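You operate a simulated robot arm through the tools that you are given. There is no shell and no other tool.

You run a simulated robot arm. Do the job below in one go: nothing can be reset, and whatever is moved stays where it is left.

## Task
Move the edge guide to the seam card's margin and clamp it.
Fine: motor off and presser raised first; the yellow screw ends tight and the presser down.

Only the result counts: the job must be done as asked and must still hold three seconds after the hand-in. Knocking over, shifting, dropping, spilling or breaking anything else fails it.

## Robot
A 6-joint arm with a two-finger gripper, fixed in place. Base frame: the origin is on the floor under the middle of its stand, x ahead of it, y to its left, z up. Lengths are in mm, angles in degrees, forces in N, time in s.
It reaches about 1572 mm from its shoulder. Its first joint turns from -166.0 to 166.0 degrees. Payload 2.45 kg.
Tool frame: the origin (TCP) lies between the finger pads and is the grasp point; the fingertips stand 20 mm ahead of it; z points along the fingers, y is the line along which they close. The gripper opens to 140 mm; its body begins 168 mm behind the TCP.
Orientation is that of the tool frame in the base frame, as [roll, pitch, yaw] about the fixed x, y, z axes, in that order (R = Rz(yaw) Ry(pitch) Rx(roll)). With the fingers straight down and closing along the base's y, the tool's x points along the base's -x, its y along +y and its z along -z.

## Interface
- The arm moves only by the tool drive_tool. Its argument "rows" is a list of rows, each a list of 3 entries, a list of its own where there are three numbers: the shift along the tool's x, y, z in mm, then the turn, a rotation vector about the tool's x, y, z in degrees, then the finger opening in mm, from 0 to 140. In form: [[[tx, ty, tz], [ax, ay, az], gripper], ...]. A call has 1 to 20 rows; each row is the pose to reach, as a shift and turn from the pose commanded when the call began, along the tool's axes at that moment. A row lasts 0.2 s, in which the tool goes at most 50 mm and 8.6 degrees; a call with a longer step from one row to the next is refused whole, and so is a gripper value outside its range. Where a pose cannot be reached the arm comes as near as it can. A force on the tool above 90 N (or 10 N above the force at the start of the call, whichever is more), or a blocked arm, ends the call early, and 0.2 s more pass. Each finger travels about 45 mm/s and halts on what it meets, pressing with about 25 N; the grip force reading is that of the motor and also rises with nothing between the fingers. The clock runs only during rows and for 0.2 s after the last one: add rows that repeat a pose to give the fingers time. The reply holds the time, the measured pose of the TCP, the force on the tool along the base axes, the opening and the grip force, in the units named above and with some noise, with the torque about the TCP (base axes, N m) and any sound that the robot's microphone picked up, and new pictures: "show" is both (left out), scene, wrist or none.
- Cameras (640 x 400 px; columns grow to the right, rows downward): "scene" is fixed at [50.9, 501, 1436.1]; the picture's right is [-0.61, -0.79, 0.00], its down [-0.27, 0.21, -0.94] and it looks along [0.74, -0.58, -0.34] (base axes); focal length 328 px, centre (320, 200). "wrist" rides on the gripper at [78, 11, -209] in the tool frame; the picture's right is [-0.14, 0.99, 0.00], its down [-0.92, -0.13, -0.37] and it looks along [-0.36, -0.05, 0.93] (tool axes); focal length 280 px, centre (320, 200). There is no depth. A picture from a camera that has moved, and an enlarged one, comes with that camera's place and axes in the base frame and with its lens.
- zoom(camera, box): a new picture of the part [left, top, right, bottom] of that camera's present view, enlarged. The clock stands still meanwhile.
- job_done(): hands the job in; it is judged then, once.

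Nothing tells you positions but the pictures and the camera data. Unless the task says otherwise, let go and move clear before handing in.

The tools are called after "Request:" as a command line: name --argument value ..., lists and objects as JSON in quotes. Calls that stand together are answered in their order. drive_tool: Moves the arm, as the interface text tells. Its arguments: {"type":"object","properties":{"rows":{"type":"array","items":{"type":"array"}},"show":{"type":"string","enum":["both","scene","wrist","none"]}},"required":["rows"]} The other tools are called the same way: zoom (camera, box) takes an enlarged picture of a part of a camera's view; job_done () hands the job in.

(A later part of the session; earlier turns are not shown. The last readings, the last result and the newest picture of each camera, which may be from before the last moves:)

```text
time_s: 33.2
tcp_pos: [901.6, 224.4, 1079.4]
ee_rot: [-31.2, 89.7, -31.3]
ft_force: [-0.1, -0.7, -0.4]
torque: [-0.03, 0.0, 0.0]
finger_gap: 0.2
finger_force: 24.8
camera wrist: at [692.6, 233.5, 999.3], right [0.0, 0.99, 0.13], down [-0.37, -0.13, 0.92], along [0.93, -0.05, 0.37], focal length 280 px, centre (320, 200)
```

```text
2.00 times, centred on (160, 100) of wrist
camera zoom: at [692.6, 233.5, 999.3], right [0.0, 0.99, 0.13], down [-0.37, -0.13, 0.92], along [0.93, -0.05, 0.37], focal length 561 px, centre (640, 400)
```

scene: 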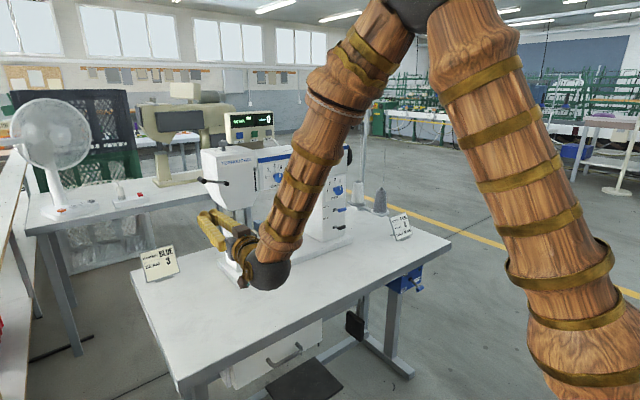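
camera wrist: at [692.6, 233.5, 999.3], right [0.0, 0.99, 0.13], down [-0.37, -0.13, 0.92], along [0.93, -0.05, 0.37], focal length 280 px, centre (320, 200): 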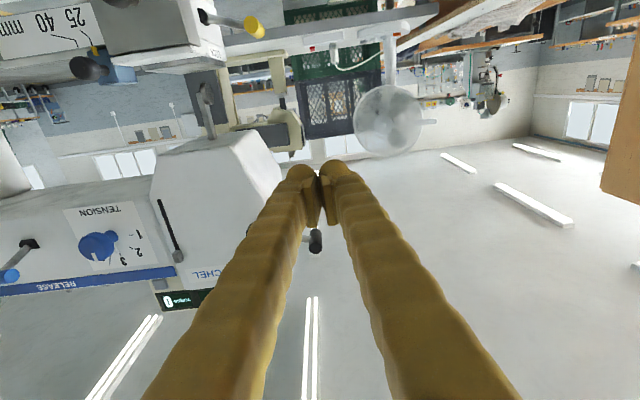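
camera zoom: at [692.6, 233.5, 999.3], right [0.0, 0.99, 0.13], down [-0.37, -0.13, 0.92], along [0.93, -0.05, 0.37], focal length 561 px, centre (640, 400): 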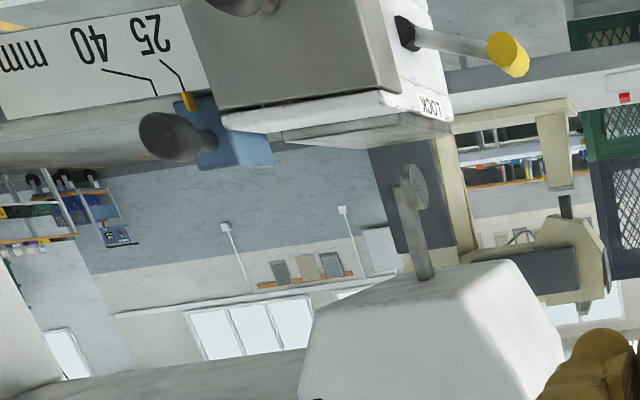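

The crank stayed up and the presser foot now hangs clear of the plate, so the presser is raised. Next is the yellow screw: I'll back off, slide right, come down to its height, and roll the gripper so the camera sits on the right.

Request:
drive_tool --rows '[[[5, -10, -31], [0, 0, -4], 20], [[14, -50, -40], [0, 0, -8], 40], [[25, -95, -40], [0, 0, -13], 60], [[40, -140, -40], [0, 0, -18], 60], [[55, -180, -40], [0, 0, -23], 60], [[70, -220, -40], [0, 0, -28], 60], [[85, -260, -40], [0, 0, -33], 60], [[100, -300, -40], [0, 0, -38], 60], [[119, -336, -40], [0, 0, -43], 60], [[119, -336, -40], [0, 0, -50], 60], [[119, -336, -40], [0, 0, -50], 60]]' --show "both"

```text
time_s: 35.6
tcp_pos: [860.8, -114.2, 962.1]
ee_rot: [-89.6, 39.8, -89.6]
ft_force: [0.7, -1.1, 0.1]
torque: [-0.03, 0.01, 0.02]
finger_gap: 60.1
finger_force: 0.0
camera wrist: at [650.8, -168.2, 901.9], right [0.0, 0.74, -0.67], down [-0.37, 0.63, 0.69], along [0.93, 0.25, 0.28], focal length 280 px, centre (320, 200)
```

scene: 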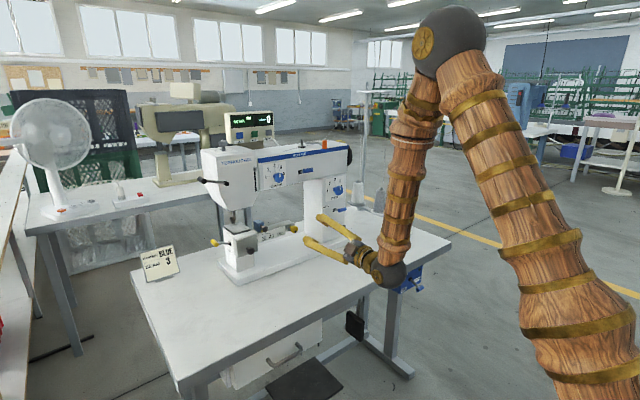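
wrist: 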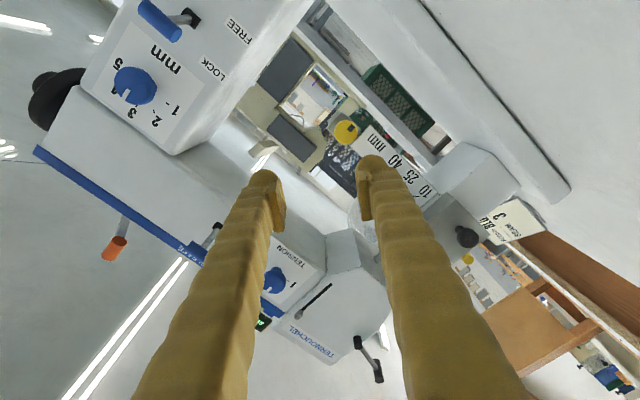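

The screw and the scale are visible between the open fingers. I'll zoom in to locate the screw head and its mark precisely.

Request:
zoom --camera "wrist" --box '[310, 100, 470, 220]'

Request:
zoom --camera "scene" --box '[250, 205, 320, 255]'

```text
3.33 times, centred on (390, 160) of wrist
camera zoom: at [650.8, -168.2, 901.9], right [0.0, 0.74, -0.67], down [-0.37, 0.63, 0.69], along [0.93, 0.25, 0.28], focal length 935 px, centre (87, 333)
```

zoom: 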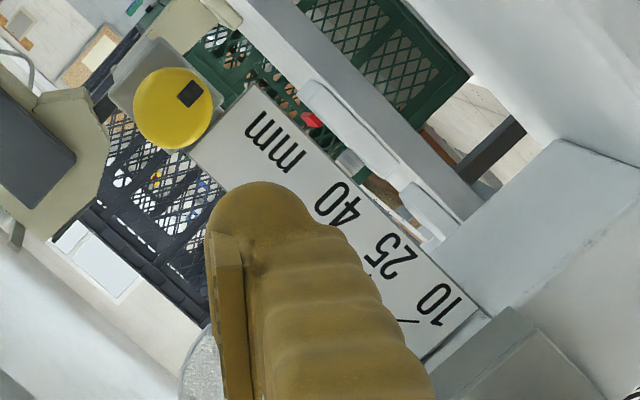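

```text
8.00 times, centred on (285, 230) of scene
camera zoom: at [50.9, 501.0, 1436.1], right [-0.61, -0.79, 0.0], down [-0.27, 0.21, -0.94], along [0.74, -0.58, -0.34], focal length 2623 px, centre (600, -40)
```

zoom: 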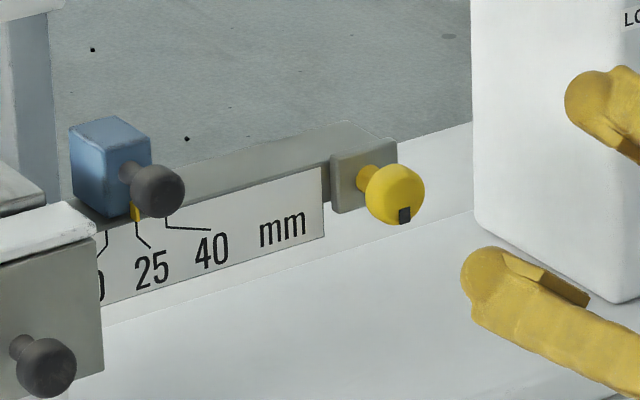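

The screw head's centre is at about (997, -112, 918), its black mark is at 6 o'clock, and it has roughly 30 mm of neck behind it. I'll line up on its axis and slide the open fingers around it.

Request:
drive_tool --rows '[[[13.3, 17.6, 9], [0, 0, 0], 60], [[26.6, 35.2, 18.8], [0, 0, 0], 60], [[26.8, 35.3, 50], [0, 0, 0], 60], [[27, 35.4, 80], [0, 0, 0], 60], [[27.1, 35.5, 105], [0, 0, 0], 60], [[27.2, 35.5, 120], [0, 0, 0], 60], [[27.2, 35.5, 132], [0, 0, 0], 60], [[27.2, 35.5, 132], [0, 0, 0], 60]]' --show "wrist"

Request:
zoom --camera "scene" --box '[250, 195, 330, 255]'

Request:
zoom --camera "wrist" --box '[240, 80, 440, 230]'

```text
time_s: 37.4
tcp_pos: [992.6, -114.1, 918.3]
ee_rot: [-89.7, 39.8, -89.7]
ft_force: [0.7, 0.6, 0.2]
torque: [-0.01, -0.02, -0.02]
finger_gap: 60.1
finger_force: 0.1
camera wrist: at [784.9, -167.5, 859.5], right [0.0, 0.74, -0.67], down [-0.37, 0.62, 0.69], along [0.93, 0.25, 0.28], focal length 280 px, centre (320, 200)
```

wrist: 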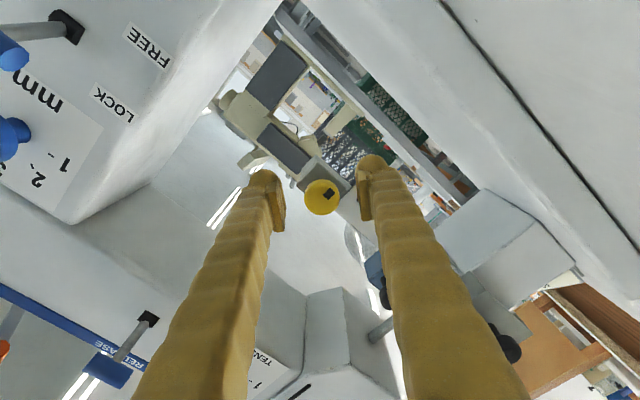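

```text
6.67 times, centred on (290, 225) of scene
camera zoom: at [50.9, 501.0, 1436.1], right [-0.61, -0.79, 0.0], down [-0.27, 0.21, -0.94], along [0.74, -0.58, -0.34], focal length 2186 px, centre (520, 33)
```

zoom: 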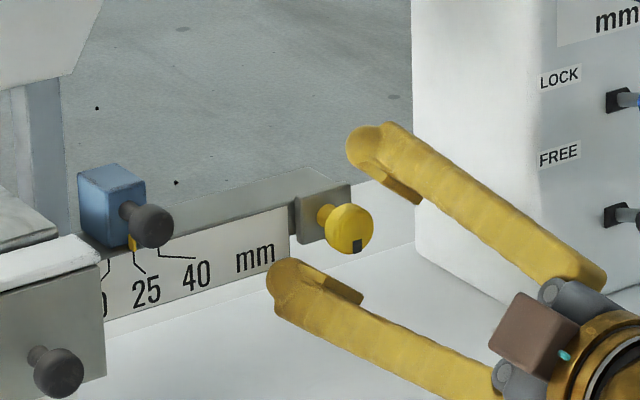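

```text
2.67 times, centred on (340, 155) of wrist
camera zoom: at [784.9, -167.5, 859.5], right [0.0, 0.74, -0.67], down [-0.37, 0.62, 0.69], along [0.93, 0.25, 0.28], focal length 748 px, centre (267, 320)
```

zoom: 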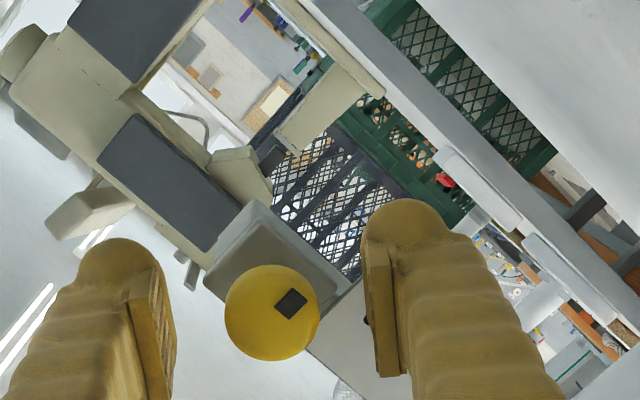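

The screw head sits centred between the pads. I'll close on it gently.

Request:
drive_tool --rows '[[[0, 0, 0], [0, 0, 0], 40], [[0, 0, 0], [0, 0, 0], 20], [[0, 0, 0], [0, 0, 0], 20], [[0, 0, 0], [0, 0, 0], 20]]' --show "wrist"

Request:
zoom --camera "scene" --box '[250, 195, 330, 255]'

```text
time_s: 38.4
tcp_pos: [993.7, -113.9, 918.6]
ee_rot: [-89.6, 39.8, -89.7]
ft_force: [1.3, 5.1, -7.4]
torque: [0.01, 0.0, 0.01]
finger_gap: 25.7
finger_force: 4.6
camera wrist: at [784.6, -167.3, 859.2], right [0.0, 0.74, -0.67], down [-0.37, 0.62, 0.69], along [0.93, 0.25, 0.28], focal length 280 px, centre (320, 200)
```

wrist: 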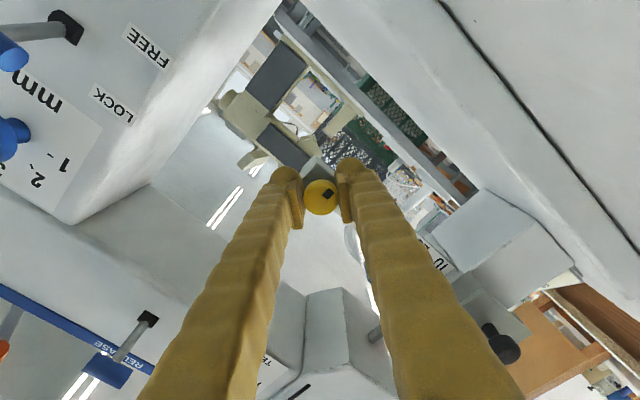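

```text
6.67 times, centred on (290, 225) of scene
camera zoom: at [50.9, 501.0, 1436.1], right [-0.61, -0.79, 0.0], down [-0.27, 0.21, -0.94], along [0.74, -0.58, -0.34], focal length 2186 px, centre (520, 33)
```

zoom: 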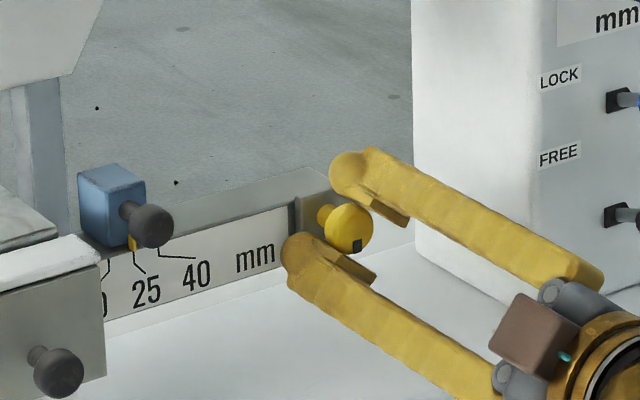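

Both pads are just touching it at about 26 mm. I'll squeeze fully and read the forces.

Request:
drive_tool --rows '[[[0, 0, 0], [0, 0, 0], 10], [[0, 0, 0], [0, 0, 0], 10], [[0, 0, 0], [0, 0, 0], 10]]' --show "none"

```text
time_s: 39.2
tcp_pos: [993.0, -113.5, 918.5]
ee_rot: [-89.8, 39.8, -89.7]
ft_force: [4.8, 16.4, -19.8]
torque: [-0.03, -0.02, 0.07]
finger_gap: 23.5
finger_force: 45.3
```

The side load of about 26 N along the closing line shows I'm slightly off centre. I'll shift the tool along that line to balance it.

Request:
drive_tool --rows '[[[0, 0.7, 0], [0, 0, 0], 10], [[0, 1.4, 0], [0, 0, 0], 10], [[0, 1.4, 0], [0, 0, 0], 10]]' --show "none"

```text
time_s: 40.0
tcp_pos: [992.7, -113.0, 918.5]
ee_rot: [-89.5, 39.7, -89.7]
ft_force: [14.7, 1.1, -1.0]
torque: [-0.01, -0.01, -0.02]
finger_gap: 23.5
finger_force: 45.4
```

Side load is balanced now. I'll turn the screw anticlockwise (loosening) in small steps and watch the torque and its mark.

Request:
drive_tool --rows '[[[0, 0, 0], [0, 0, -6], 10], [[0, 0, 0], [0, 0, -12], 10], [[0, 0, 0], [0, 0, -18], 10], [[0, 0, 0], [0, 0, -24], 10], [[0, 0, 0], [0, 0, -30], 10], [[0, 0, 0], [0, 0, -36], 10], [[0, 0, 0], [0, 0, -36], 10]]' --show "wrist"

Request:
zoom --camera "wrist" --box '[260, 140, 380, 240]'

Request:
zoom --camera "scene" --box '[250, 195, 330, 255]'

```text
time_s: 41.6
tcp_pos: [993.0, -111.5, 918.3]
ee_rot: [-89.4, 3.8, -89.9]
ft_force: [-7.0, -14.9, 73.5]
torque: [0.06, -0.16, -0.24]
finger_gap: 23.9
finger_force: 45.1
camera wrist: at [784.5, -190.4, 899.8], right [0.01, 0.2, -0.98], down [-0.37, 0.91, 0.18], along [0.93, 0.36, 0.08], focal length 280 px, centre (320, 200)
```

wrist: 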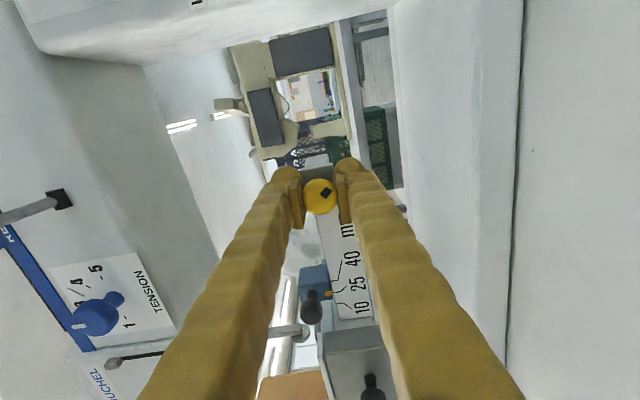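

```text
4.00 times, centred on (320, 190) of wrist
camera zoom: at [784.5, -190.4, 899.8], right [0.01, 0.2, -0.98], down [-0.37, 0.91, 0.18], along [0.93, 0.36, 0.08], focal length 1122 px, centre (320, 240)
```

zoom: 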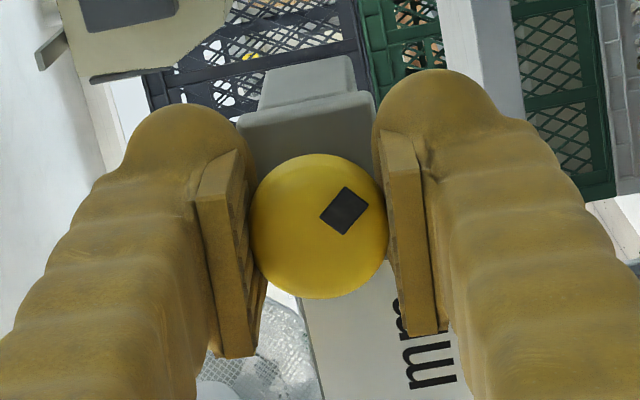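

```text
6.67 times, centred on (290, 225) of scene
camera zoom: at [50.9, 501.0, 1436.1], right [-0.61, -0.79, 0.0], down [-0.27, 0.21, -0.94], along [0.74, -0.58, -0.34], focal length 2186 px, centre (520, 33)
```

zoom: 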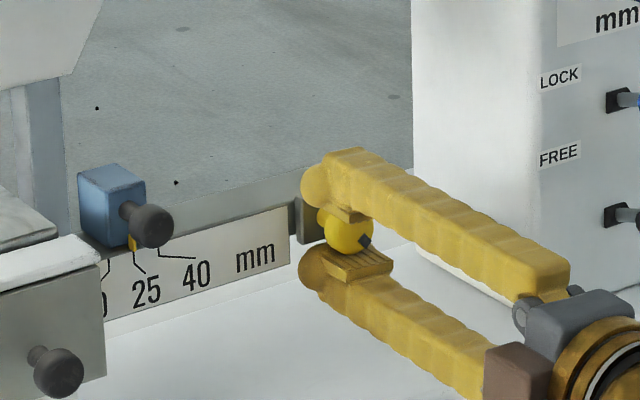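

The screw turned with the fingers; its mark moved from 6 o'clock toward 5. A vertical load has built up, so I'll nudge the tool up a little to relieve it before turning on.

Request:
drive_tool --rows '[[[0.3, -1, 0], [0, 0, 0], 10], [[0.6, -2, 0], [0, 0, 0], 10], [[0.6, -2, 0], [0, 0, 0], 10]]' --show "none"

```text
time_s: 42.4
tcp_pos: [993.6, -112.4, 918.7]
ee_rot: [-89.5, 3.8, -89.8]
ft_force: [21.7, -1.1, 62.8]
torque: [0.03, 0.05, 0.05]
finger_gap: 23.8
finger_force: 45.3
```

Request:
drive_tool --rows '[[[0, -1.5, 0], [0, 0, 0], 10], [[0, -3, 0], [0, 0, 0], 10], [[0, -4, 0], [0, 0, 0], 10], [[0, -4, 0], [0, 0, 0], 10]]' --show "none"

```text
time_s: 43.4
tcp_pos: [993.7, -113.1, 919.3]
ee_rot: [-89.8, 3.9, -89.8]
ft_force: [36.6, 17.0, 20.2]
torque: [0.01, 0.04, 0.08]
finger_gap: 23.5
finger_force: 45.7
```

Request:
drive_tool --rows '[[[-0.5, -0.6, 1], [0, 0, 0], 10], [[-0.9, -1.2, 2], [0, 0, 0], 10], [[-0.9, -1.2, 2], [0, 0, 0], 10]]' --show "none"

```text
time_s: 44.2
tcp_pos: [993.0, -112.3, 918.7]
ee_rot: [-90.0, 3.9, -90.0]
ft_force: [-29.1, 9.8, -12.9]
torque: [-0.04, 0.05, -0.05]
finger_gap: 23.6
finger_force: 45.2
```

Loads are small again. I'll continue loosening another 45° or so.

Request:
drive_tool --rows '[[[0, 0, -0.9], [0, 0, -6], 10], [[0, 0, -0.9], [0, 0, -12], 10], [[0, 0, -0.9], [0, 0, -18], 10], [[0, 0, -0.9], [0, 0, -24], 10], [[0, 0, -0.9], [0, 0, -30], 10], [[0, 0, -0.9], [0, 0, -36], 10], [[0, 0, -0.9], [0, 0, -42], 10], [[0, 0, -0.9], [0, 0, -46], 10], [[0, 0, -0.9], [0, 0, -46], 10]]' --show "wrist"

Request:
zoom --camera "wrist" --box '[260, 140, 380, 240]'

Request:
zoom --camera "scene" --box '[250, 195, 330, 255]'

```text
time_s: 46.2
tcp_pos: [994.2, -115.3, 921.7]
ee_rot: [-89.9, -42.1, -90.3]
ft_force: [-36.4, -49.4, -55.6]
torque: [-0.29, 0.44, -0.18]
finger_gap: 23.5
finger_force: 44.5
camera wrist: at [784.4, -179.9, 965.4], right [0.0, -0.56, -0.83], down [-0.37, 0.77, -0.52], along [0.93, 0.3, -0.21], focal length 280 px, centre (320, 200)
```

wrist: 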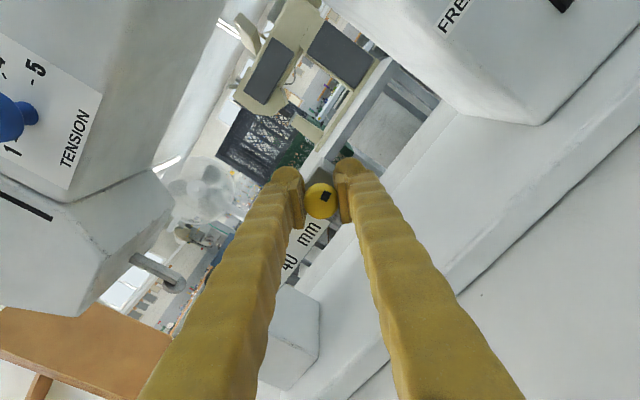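

```text
4.00 times, centred on (320, 190) of wrist
camera zoom: at [784.4, -179.9, 965.4], right [0.0, -0.56, -0.83], down [-0.37, 0.77, -0.52], along [0.93, 0.3, -0.21], focal length 1122 px, centre (320, 240)
```

zoom: 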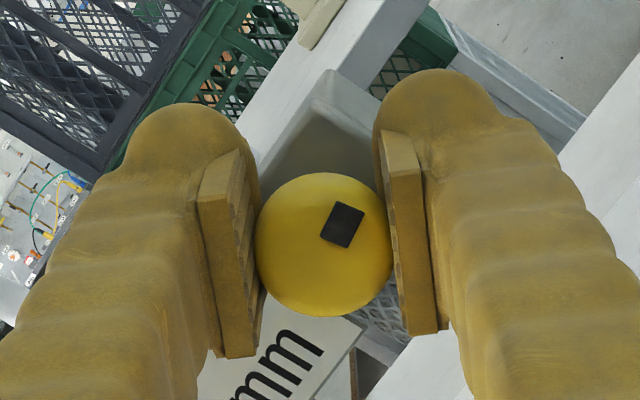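

```text
6.67 times, centred on (290, 225) of scene
camera zoom: at [50.9, 501.0, 1436.1], right [-0.61, -0.79, 0.0], down [-0.27, 0.21, -0.94], along [0.74, -0.58, -0.34], focal length 2186 px, centre (520, 33)
```

zoom: 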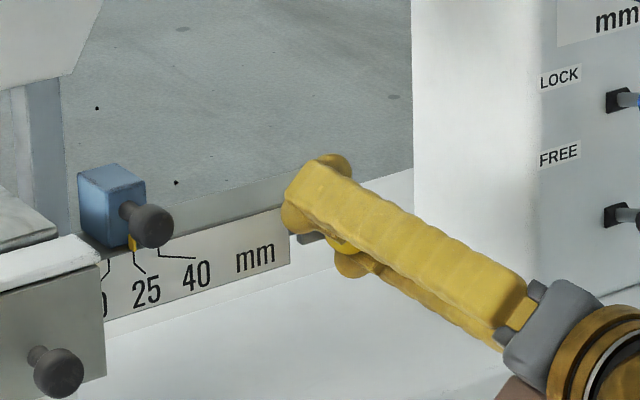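

The screw has turned roughly 70–80°, but my earlier nudges pulled the tool off its axis. I'll open the fingers, let the arm settle, and re-centre.

Request:
drive_tool --rows '[[[0, 0, 0], [0, 0, 0], 40], [[0, 0, 0], [0, 0, 0], 60], [[0, 0, 0], [0, 0, 0], 60]]' --show "wrist"

Request:
zoom --camera "wrist" --box '[240, 120, 400, 240]'

Request:
zoom --camera "scene" --box '[250, 195, 330, 255]'

```text
time_s: 47.0
tcp_pos: [994.4, -111.5, 926.2]
ee_rot: [-89.3, -42.2, -90.4]
ft_force: [-48.6, 15.8, 27.6]
torque: [-0.24, 0.52, -0.61]
finger_gap: 38.9
finger_force: 0.0
camera wrist: at [785.2, -177.2, 968.4], right [0.01, -0.56, -0.83], down [-0.37, 0.77, -0.53], along [0.93, 0.31, -0.2], focal length 280 px, centre (320, 200)
```

wrist: 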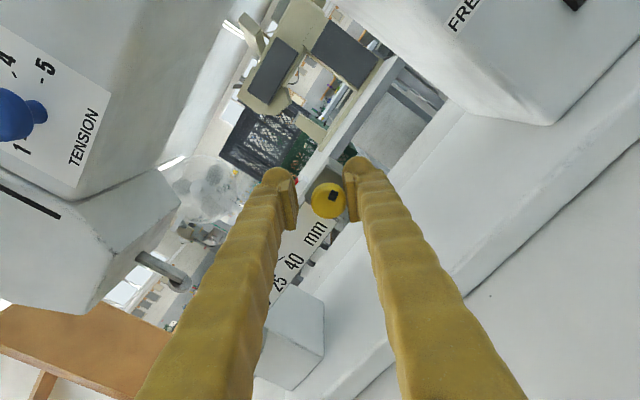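

```text
3.33 times, centred on (320, 180) of wrist
camera zoom: at [785.2, -177.2, 968.4], right [0.01, -0.56, -0.83], down [-0.37, 0.77, -0.53], along [0.93, 0.31, -0.2], focal length 935 px, centre (320, 267)
```

zoom: 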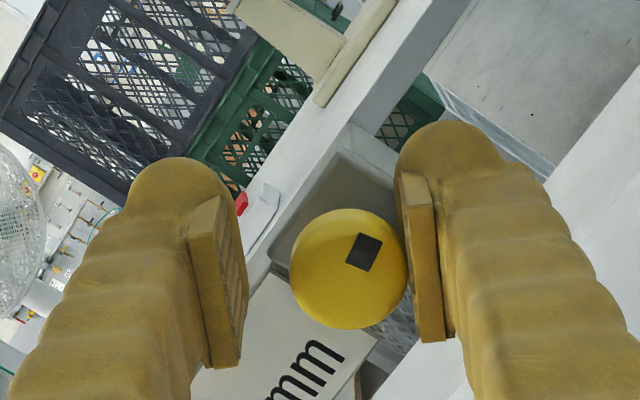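

```text
6.67 times, centred on (290, 225) of scene
camera zoom: at [50.9, 501.0, 1436.1], right [-0.61, -0.79, 0.0], down [-0.27, 0.21, -0.94], along [0.74, -0.58, -0.34], focal length 2186 px, centre (520, 33)
```

zoom: 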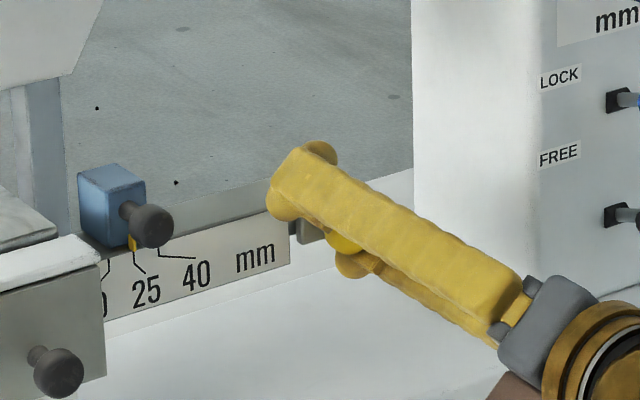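

The tool sprang to about 8 mm high, and the head now rests on one finger. I'll finish opening and bring the tool back onto the screw's axis.

Request:
drive_tool --rows '[[[-2.4, 3, 0], [0, 0, 0], 60], [[-4.8, 6, 0], [0, 0, 0], 60], [[-4.8, 6, 0], [0, 0, 0], 60], [[-4.8, 6, 0], [0, 0, 0], 60]]' --show "wrist"

Request:
zoom --camera "wrist" --box '[240, 120, 400, 240]'

```text
time_s: 48.0
tcp_pos: [993.0, -112.8, 914.8]
ee_rot: [-89.6, -42.1, -90.1]
ft_force: [0.0, 0.9, 0.5]
torque: [0.0, 0.01, -0.02]
finger_gap: 60.3
finger_force: 0.0
camera wrist: at [784.5, -178.1, 958.6], right [0.0, -0.56, -0.83], down [-0.37, 0.77, -0.52], along [0.93, 0.31, -0.2], focal length 280 px, centre (320, 200)
```

wrist: 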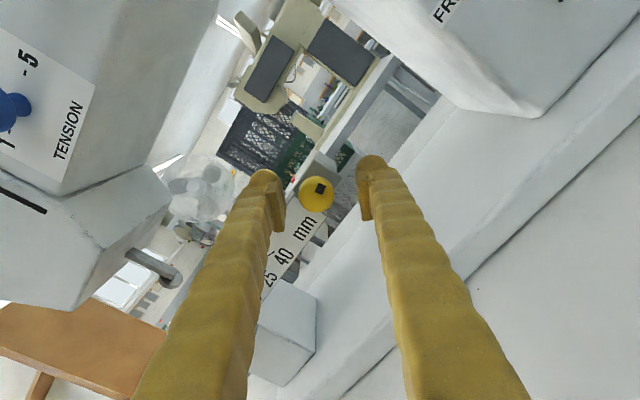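

```text
3.33 times, centred on (320, 180) of wrist
camera zoom: at [784.5, -178.1, 958.6], right [0.0, -0.56, -0.83], down [-0.37, 0.77, -0.52], along [0.93, 0.31, -0.2], focal length 935 px, centre (320, 267)
```

zoom: 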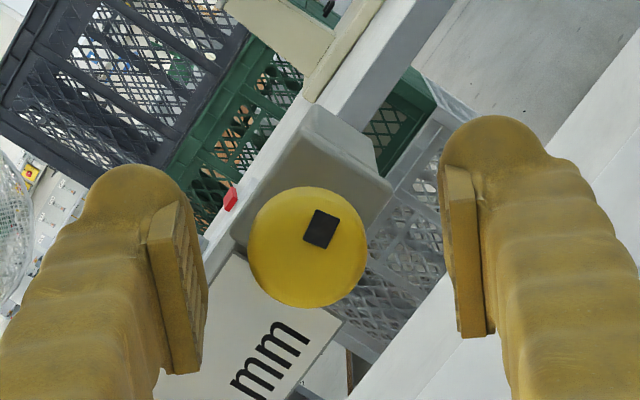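

The tool is unloaded now, and the head's centre reads (994, -112.3, 918). The mark has moved from 6 to 3 o'clock, about 90° of loosening. I'll wind the open gripper back, centre properly, and take a second bite to be sure it's loose.

Request:
drive_tool --rows '[[[1.8, -2.7, 1], [0, 0, 8], 60], [[1.8, -2.7, 1], [0, 0, 16], 60], [[1.8, -2.7, 1], [0, 0, 24], 60], [[1.8, -2.7, 1], [0, 0, 32], 60], [[1.8, -2.7, 1], [0, 0, 40], 60], [[1.8, -2.7, 1], [0, 0, 48], 60], [[1.8, -2.7, 1], [0, 0, 56], 60], [[1.8, -2.7, 1], [0, 0, 64], 60], [[1.8, -2.7, 1], [0, 0, 72], 60], [[1.8, -2.7, 1], [0, 0, 80], 60], [[1.8, -2.7, 1], [0, 0, 80], 60]]' --show "wrist"

Request:
zoom --camera "wrist" --box '[240, 120, 400, 240]'

```text
time_s: 50.4
tcp_pos: [994.0, -111.6, 918.3]
ee_rot: [-89.7, 37.9, -89.7]
ft_force: [-0.1, -0.5, 0.1]
torque: [0.04, 0.0, -0.02]
finger_gap: 60.0
finger_force: 0.1
camera wrist: at [786.6, -167.5, 860.2], right [0.0, 0.72, -0.7], down [-0.37, 0.65, 0.67], along [0.93, 0.26, 0.27], focal length 280 px, centre (320, 200)
```

wrist: 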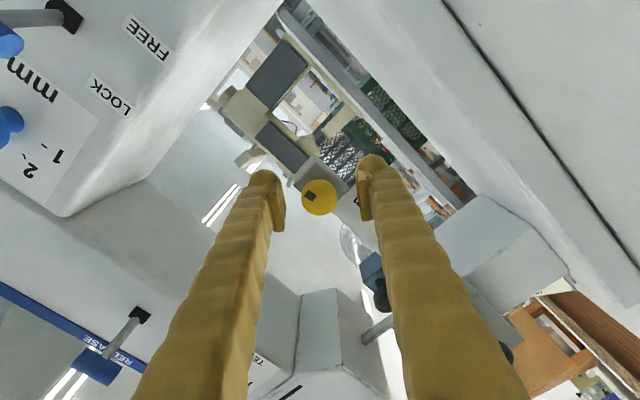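

```text
3.33 times, centred on (320, 180) of wrist
camera zoom: at [786.6, -167.5, 860.2], right [0.0, 0.72, -0.7], down [-0.37, 0.65, 0.67], along [0.93, 0.26, 0.27], focal length 935 px, centre (320, 267)
```

zoom: 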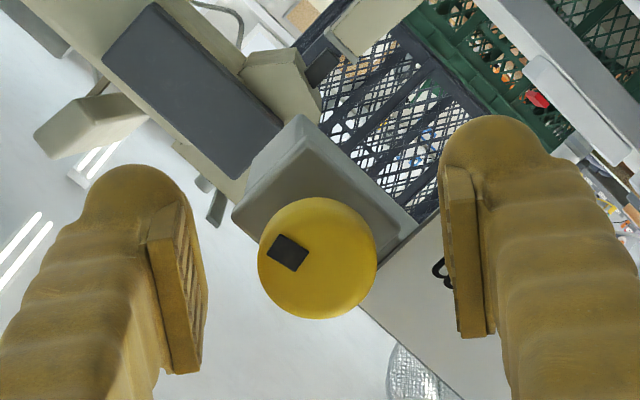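

Centred within about a millimetre. I'll close on the head and turn another 78° anticlockwise.

Request:
drive_tool --rows '[[[-0.7, -0.4, 0], [0, 0, 0], 40], [[-0.7, -0.4, 0], [0, 0, 0], 20], [[-0.7, -0.4, 0], [0, 0, 0], 10], [[-0.7, -0.4, 0], [0, 0, 0], 10], [[-0.7, -0.4, 0], [0, 0, 0], 10], [[-0.7, -0.4, 0], [0, 0, -6], 10], [[-0.7, -0.4, 0], [0, 0, -12], 10], [[-0.7, -0.4, 0], [0, 0, -18], 10], [[-0.7, -0.4, 0], [0, 0, -24], 10], [[-0.7, -0.4, 0], [0, 0, -30], 10], [[-0.7, -0.4, 0], [0, 0, -36], 10], [[-0.7, -0.4, 0], [0, 0, -42], 10], [[-0.7, -0.4, 0], [0, 0, -42], 10]]' --show "wrist"

Request:
zoom --camera "wrist" --box '[240, 120, 400, 240]'

```text
time_s: 53.2
tcp_pos: [996.4, -112.1, 919.0]
ee_rot: [-89.6, -4.3, -90.0]
ft_force: [-6.9, -5.0, -4.3]
torque: [0.02, 0.0, -0.06]
finger_gap: 23.5
finger_force: 44.8
camera wrist: at [786.8, -190.9, 912.3], right [0.0, 0.06, -1.0], down [-0.37, 0.93, 0.06], along [0.93, 0.37, 0.03], focal length 280 px, centre (320, 200)
```

wrist: 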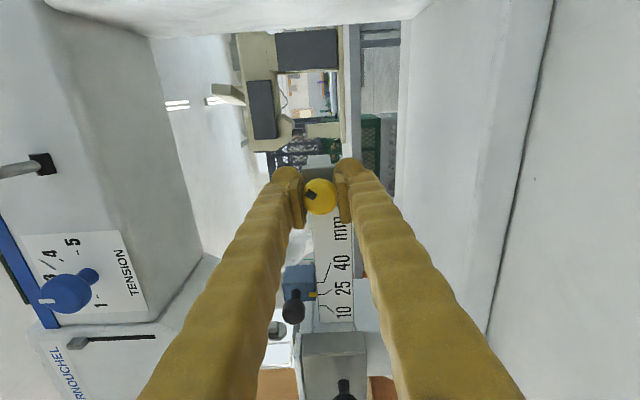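

```text
3.33 times, centred on (320, 180) of wrist
camera zoom: at [786.8, -190.9, 912.3], right [0.0, 0.06, -1.0], down [-0.37, 0.93, 0.06], along [0.93, 0.37, 0.03], focal length 935 px, centre (320, 267)
```

zoom: 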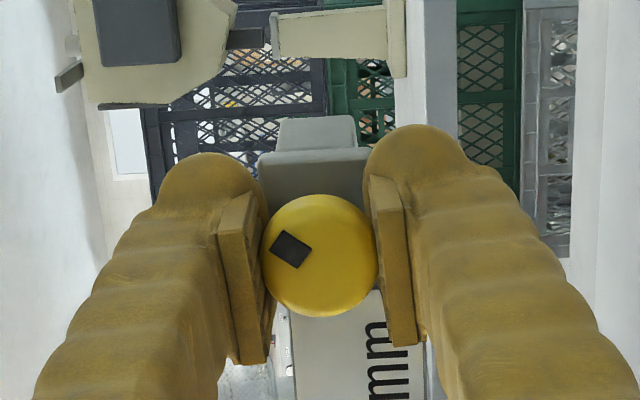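

The screw turned cleanly with low loads, and its mark is now near 1:30, about 130° of loosening. I'll release, back away, and move over to the guide's black knob with the camera at upper right.

Request:
drive_tool --rows '[[[0, 0, 0], [0, 0, 0], 40], [[0, 0, 0], [0, 0, 0], 60], [[0, 0, -40], [0, 0, 0], 60], [[0, 0, -85], [0, 0, 0], 60], [[0, 0, -110], [0, 0, 0], 60], [[-25, -12, -110], [0, 0, -8], 60], [[-55, -24, -110], [0, 0, -16], 60], [[-85, -38, -110], [0, 0, -24], 60], [[-115.5, -50.8, -110], [0, 0, -32], 60], [[-115.5, -50.8, -110], [0, 0, -40], 60], [[-115.5, -50.8, -110], [0, 0, -40], 60]]' --show "both"

Request:
zoom --camera "wrist" --box '[230, 120, 430, 270]'

Request:
zoom --camera "scene" --box '[240, 195, 310, 255]'

```text
time_s: 55.6
tcp_pos: [884.6, 7.0, 961.0]
ee_rot: [-89.7, -44.2, -90.4]
ft_force: [-1.0, 0.7, -0.2]
torque: [0.02, -0.01, -0.02]
finger_gap: 60.0
finger_force: 0.0
camera wrist: at [675.2, -56.7, 1005.6], right [0.0, -0.59, -0.81], down [-0.37, 0.75, -0.55], along [0.93, 0.3, -0.21], focal length 280 px, centre (320, 200)
```

scene: 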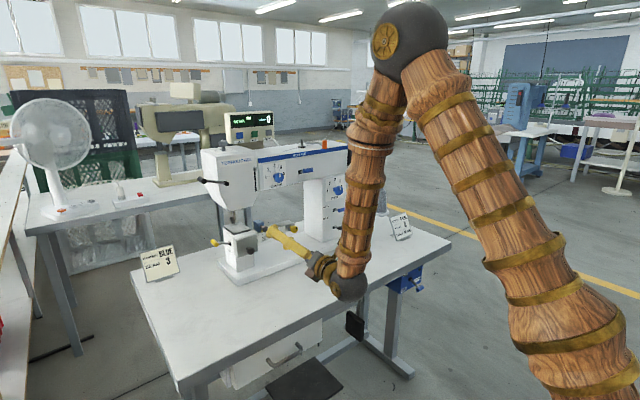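
wrist: 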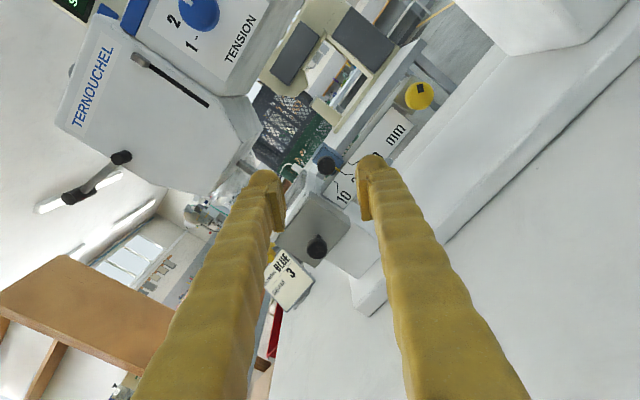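

```text
2.67 times, centred on (330, 195) of wrist
camera zoom: at [675.2, -56.7, 1005.6], right [0.0, -0.59, -0.81], down [-0.37, 0.75, -0.55], along [0.93, 0.3, -0.21], focal length 748 px, centre (293, 213)
```

zoom: 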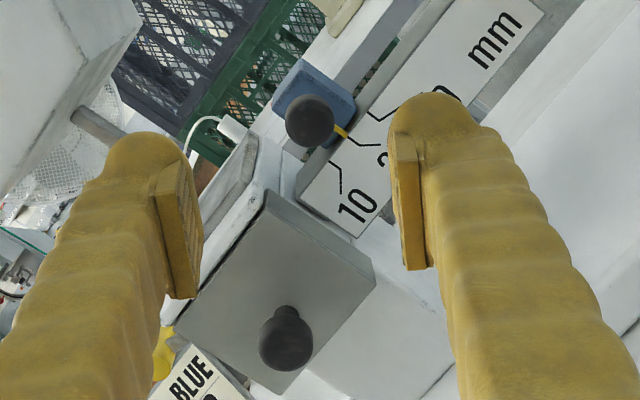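

```text
6.67 times, centred on (275, 225) of scene
camera zoom: at [50.9, 501.0, 1436.1], right [-0.61, -0.79, 0.0], down [-0.27, 0.21, -0.94], along [0.74, -0.58, -0.34], focal length 2186 px, centre (620, 33)
```

zoom: 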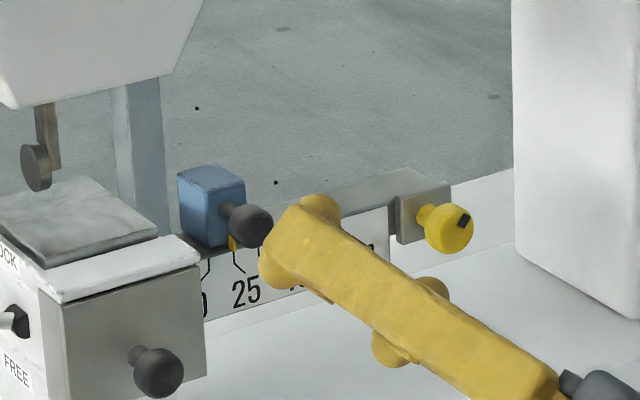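

This view shows the guide, pointer and ticks well, and the screw's mark is now at upper right. I'll zoom in closer on the pointer and ticks.

Request:
zoom --camera "wrist" --box '[300, 135, 380, 205]'

Request:
zoom --camera "scene" --box '[255, 215, 285, 245]'

```text
5.71 times, centred on (340, 170) of wrist
camera zoom: at [675.2, -56.7, 1005.6], right [0.0, -0.59, -0.81], down [-0.37, 0.75, -0.55], along [0.93, 0.3, -0.21], focal length 1602 px, centre (206, 371)
```

zoom: 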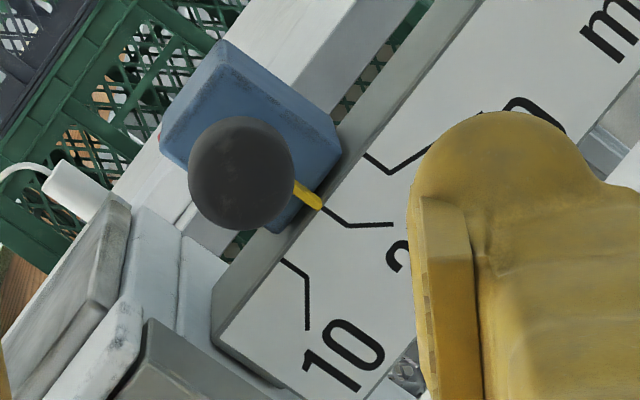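

```text
13.33 times, centred on (270, 230) of scene
camera zoom: at [50.9, 501.0, 1436.1], right [-0.61, -0.79, 0.0], down [-0.27, 0.21, -0.94], along [0.74, -0.58, -0.34], focal length 4371 px, centre (987, -200)
```

zoom: 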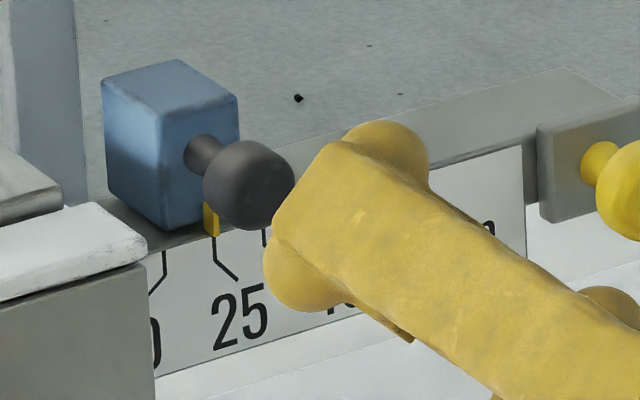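

The pointer sits exactly on the 25 tick and the ticks are 15 mm apart along y, so the guide must slide +15 mm toward the needle. Its knob is at about (1001, 5.7, 952). I'll go around it with one finger above and one below to clear the bobbin cover.

Request:
drive_tool --rows '[[[-3, 3.7, 10], [0, 0, 7], 60], [[-5.9, 7.4, 25], [0, 0, 14], 60], [[-5.9, 7.4, 60], [0, 0, 14], 60], [[-5.9, 7.4, 90], [0, 0, 14], 60], [[-5.9, 7.4, 105], [0, 0, 14], 60], [[-5.9, 7.4, 113], [0, 0, 14], 60], [[-5.9, 7.4, 113], [0, 0, 14], 60]]' --show "wrist"

Request:
zoom --camera "wrist" --box '[240, 120, 400, 240]'

Request:
zoom --camera "scene" --box '[240, 195, 310, 255]'

```text
time_s: 57.2
tcp_pos: [996.3, 6.4, 954.4]
ee_rot: [-89.7, -30.1, -90.1]
ft_force: [0.8, -0.1, 0.3]
torque: [-0.02, -0.01, 0.0]
finger_gap: 60.1
finger_force: 0.2
camera wrist: at [788.7, -68.1, 981.5], right [0.0, -0.38, -0.93], down [-0.37, 0.86, -0.35], along [0.93, 0.34, -0.14], focal length 280 px, centre (320, 200)
```

wrist: 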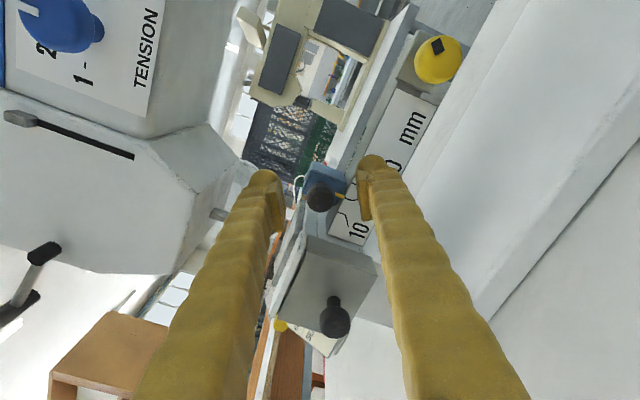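

```text
3.33 times, centred on (320, 180) of wrist
camera zoom: at [788.7, -68.1, 981.5], right [0.0, -0.38, -0.93], down [-0.37, 0.86, -0.35], along [0.93, 0.34, -0.14], focal length 935 px, centre (320, 267)
```

zoom: 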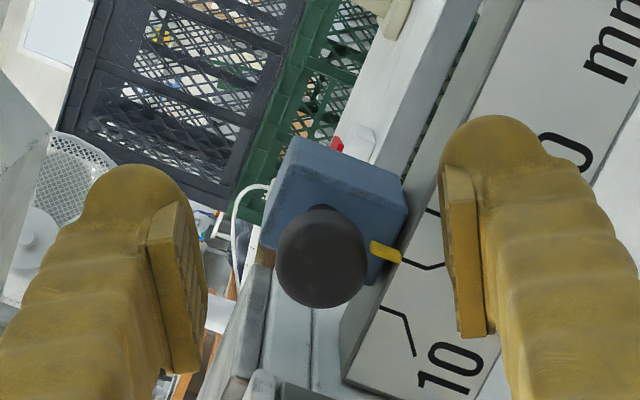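

```text
6.67 times, centred on (275, 225) of scene
camera zoom: at [50.9, 501.0, 1436.1], right [-0.61, -0.79, 0.0], down [-0.27, 0.21, -0.94], along [0.74, -0.58, -0.34], focal length 2186 px, centre (620, 33)
```

zoom: 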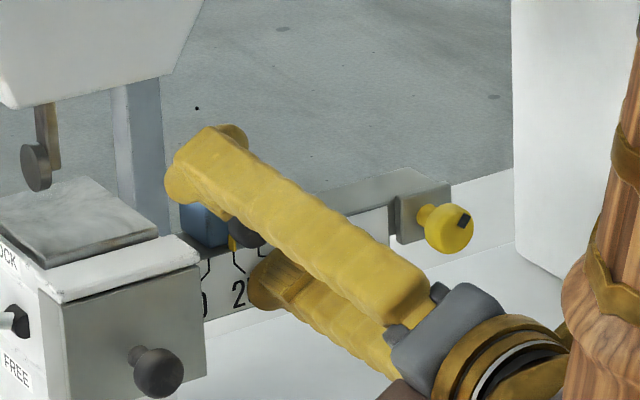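

Well centred on the guide's knob. I'll close on it.

Request:
drive_tool --rows '[[[-0.9, 0, 0], [0, 0, 0], 40], [[-0.9, 0, 0], [0, 0, 0], 20], [[-0.9, 0, 0], [0, 0, 0], 10], [[-0.9, 0, 0], [0, 0, 0], 10], [[-0.9, 0, 0], [0, 0, 0], 10]]' --show "wrist"

Request:
zoom --camera "wrist" --box '[240, 120, 400, 240]'

```text
time_s: 58.4
tcp_pos: [996.8, 7.1, 952.9]
ee_rot: [-89.8, -30.1, -90.2]
ft_force: [6.5, -0.5, -5.0]
torque: [0.05, -0.06, 0.09]
finger_gap: 18.0
finger_force: 43.5
camera wrist: at [788.4, -66.7, 980.7], right [0.0, -0.38, -0.93], down [-0.37, 0.86, -0.35], along [0.93, 0.34, -0.14], focal length 280 px, centre (320, 200)
```

wrist: 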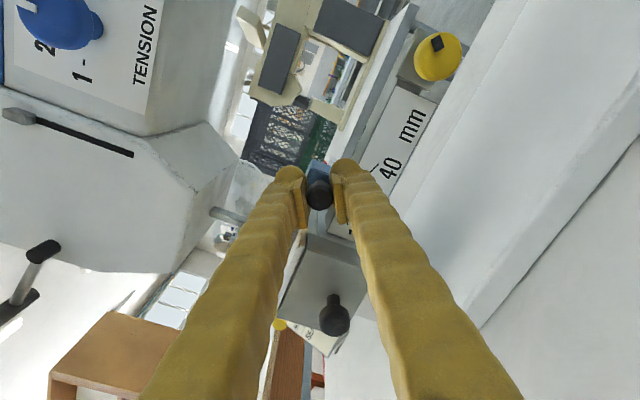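

```text
3.33 times, centred on (320, 180) of wrist
camera zoom: at [788.4, -66.7, 980.7], right [0.0, -0.38, -0.93], down [-0.37, 0.86, -0.35], along [0.93, 0.34, -0.14], focal length 935 px, centre (320, 267)
```

zoom: 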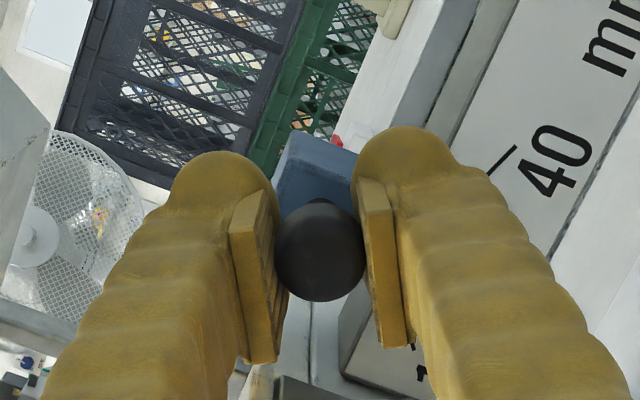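

A firm grip with little side load. I'll pull the guide +5 mm toward the needle and see if it slides freely.

Request:
drive_tool --rows '[[[-1.7, -1, 0], [0, 0, 0], 10], [[-3.5, -2, 0], [0, 0, 0], 10], [[-4.3, -2.5, 0], [0, 0, 0], 10], [[-4.3, -2.5, 0], [0, 0, 0], 10]]' --show "wrist"

Request:
zoom --camera "wrist" --box '[240, 120, 400, 240]'

```text
time_s: 59.4
tcp_pos: [996.9, 12.6, 952.4]
ee_rot: [-89.6, -30.2, -90.1]
ft_force: [-20.8, -0.8, 4.5]
torque: [0.1, -0.24, -0.01]
finger_gap: 17.4
finger_force: 43.1
camera wrist: at [788.5, -61.2, 980.5], right [0.0, -0.38, -0.93], down [-0.37, 0.86, -0.35], along [0.93, 0.34, -0.14], focal length 280 px, centre (320, 200)
```

wrist: 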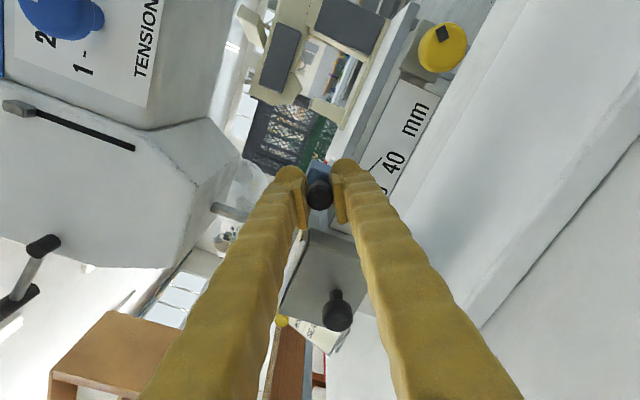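

```text
3.33 times, centred on (320, 180) of wrist
camera zoom: at [788.5, -61.2, 980.5], right [0.0, -0.38, -0.93], down [-0.37, 0.86, -0.35], along [0.93, 0.34, -0.14], focal length 935 px, centre (320, 267)
```

zoom: 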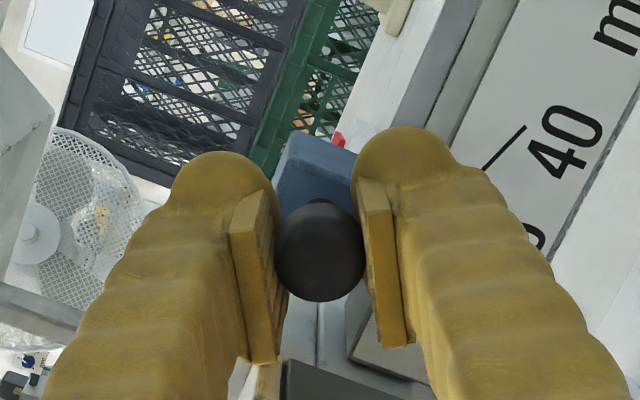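

The guide slides freely with the knob. I'll take it the remaining 10 mm.

Request:
drive_tool --rows '[[[-1.7, -1, 0], [0, 0, 0], 10], [[-3.5, -2, 0], [0, 0, 0], 10], [[-5.2, -3, 0], [0, 0, 0], 10], [[-6.9, -4, 0], [0, 0, 0], 10], [[-8.6, -5, 0], [0, 0, 0], 10], [[-8.6, -5, 0], [0, 0, 0], 10]]' --show "wrist"

Request:
zoom --camera "wrist" --box '[240, 120, 400, 240]'

Request:
zoom --camera "scene" --box '[240, 205, 290, 255]'

```text
time_s: 60.8
tcp_pos: [997.3, 19.8, 952.2]
ee_rot: [-89.6, -30.0, -90.2]
ft_force: [-1.9, -7.9, 22.0]
torque: [0.23, -0.31, -0.15]
finger_gap: 17.6
finger_force: 43.2
camera wrist: at [788.6, -52.3, 980.1], right [0.01, -0.38, -0.93], down [-0.37, 0.86, -0.35], along [0.93, 0.34, -0.13], focal length 280 px, centre (320, 200)
```

wrist: 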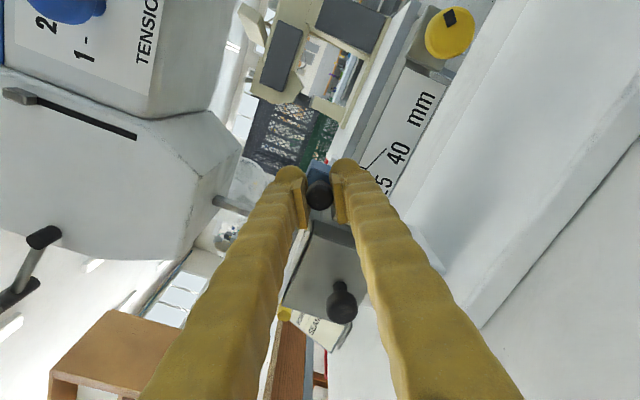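

```text
3.33 times, centred on (320, 180) of wrist
camera zoom: at [788.6, -52.3, 980.1], right [0.01, -0.38, -0.93], down [-0.37, 0.86, -0.35], along [0.93, 0.34, -0.13], focal length 935 px, centre (320, 267)
```

zoom: 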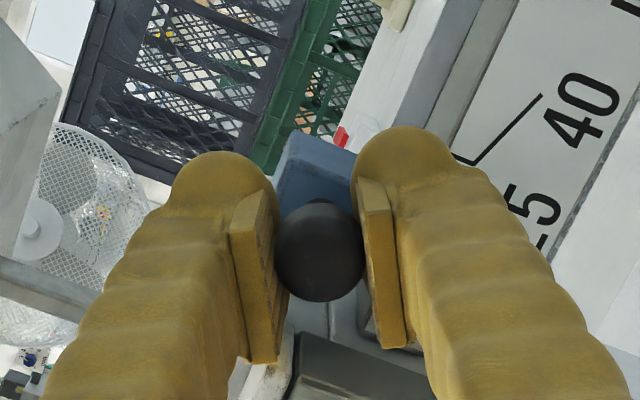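

```text
8.00 times, centred on (265, 230) of scene
camera zoom: at [50.9, 501.0, 1436.1], right [-0.61, -0.79, 0.0], down [-0.27, 0.21, -0.94], along [0.74, -0.58, -0.34], focal length 2623 px, centre (760, -40)
```

zoom: 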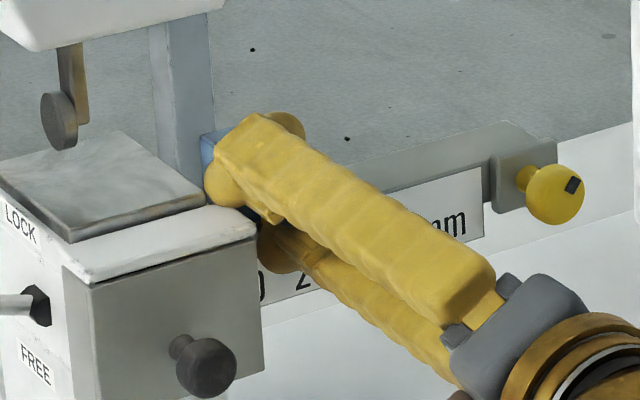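

Request:
drive_tool --rows '[[[0, 0, 0], [0, 0, 0], 10], [[0, 0, 0], [0, 0, 0], 10]]' --show "none"

Request:
zoom --camera "wrist" --box '[280, 140, 400, 240]'

```text
time_s: 61.4
tcp_pos: [997.4, 21.2, 951.7]
ee_rot: [-89.6, -30.0, -90.1]
ft_force: [5.0, -8.8, 28.2]
torque: [0.3, -0.34, -0.1]
finger_gap: 17.6
finger_force: 43.5
```

```text
4.00 times, centred on (340, 190) of wrist
camera zoom: at [788.6, -52.3, 980.1], right [0.01, -0.38, -0.93], down [-0.37, 0.86, -0.35], along [0.93, 0.34, -0.13], focal length 1122 px, centre (240, 240)
```

zoom: 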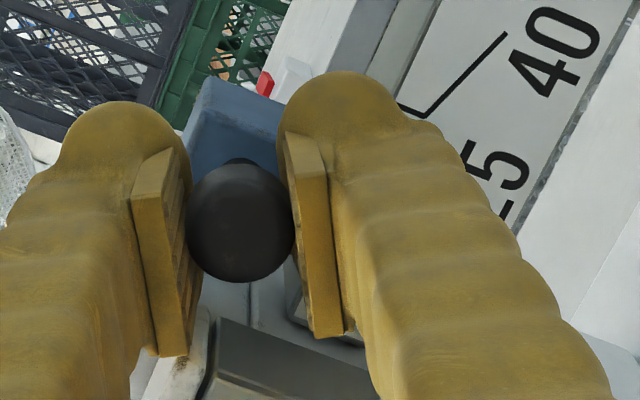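

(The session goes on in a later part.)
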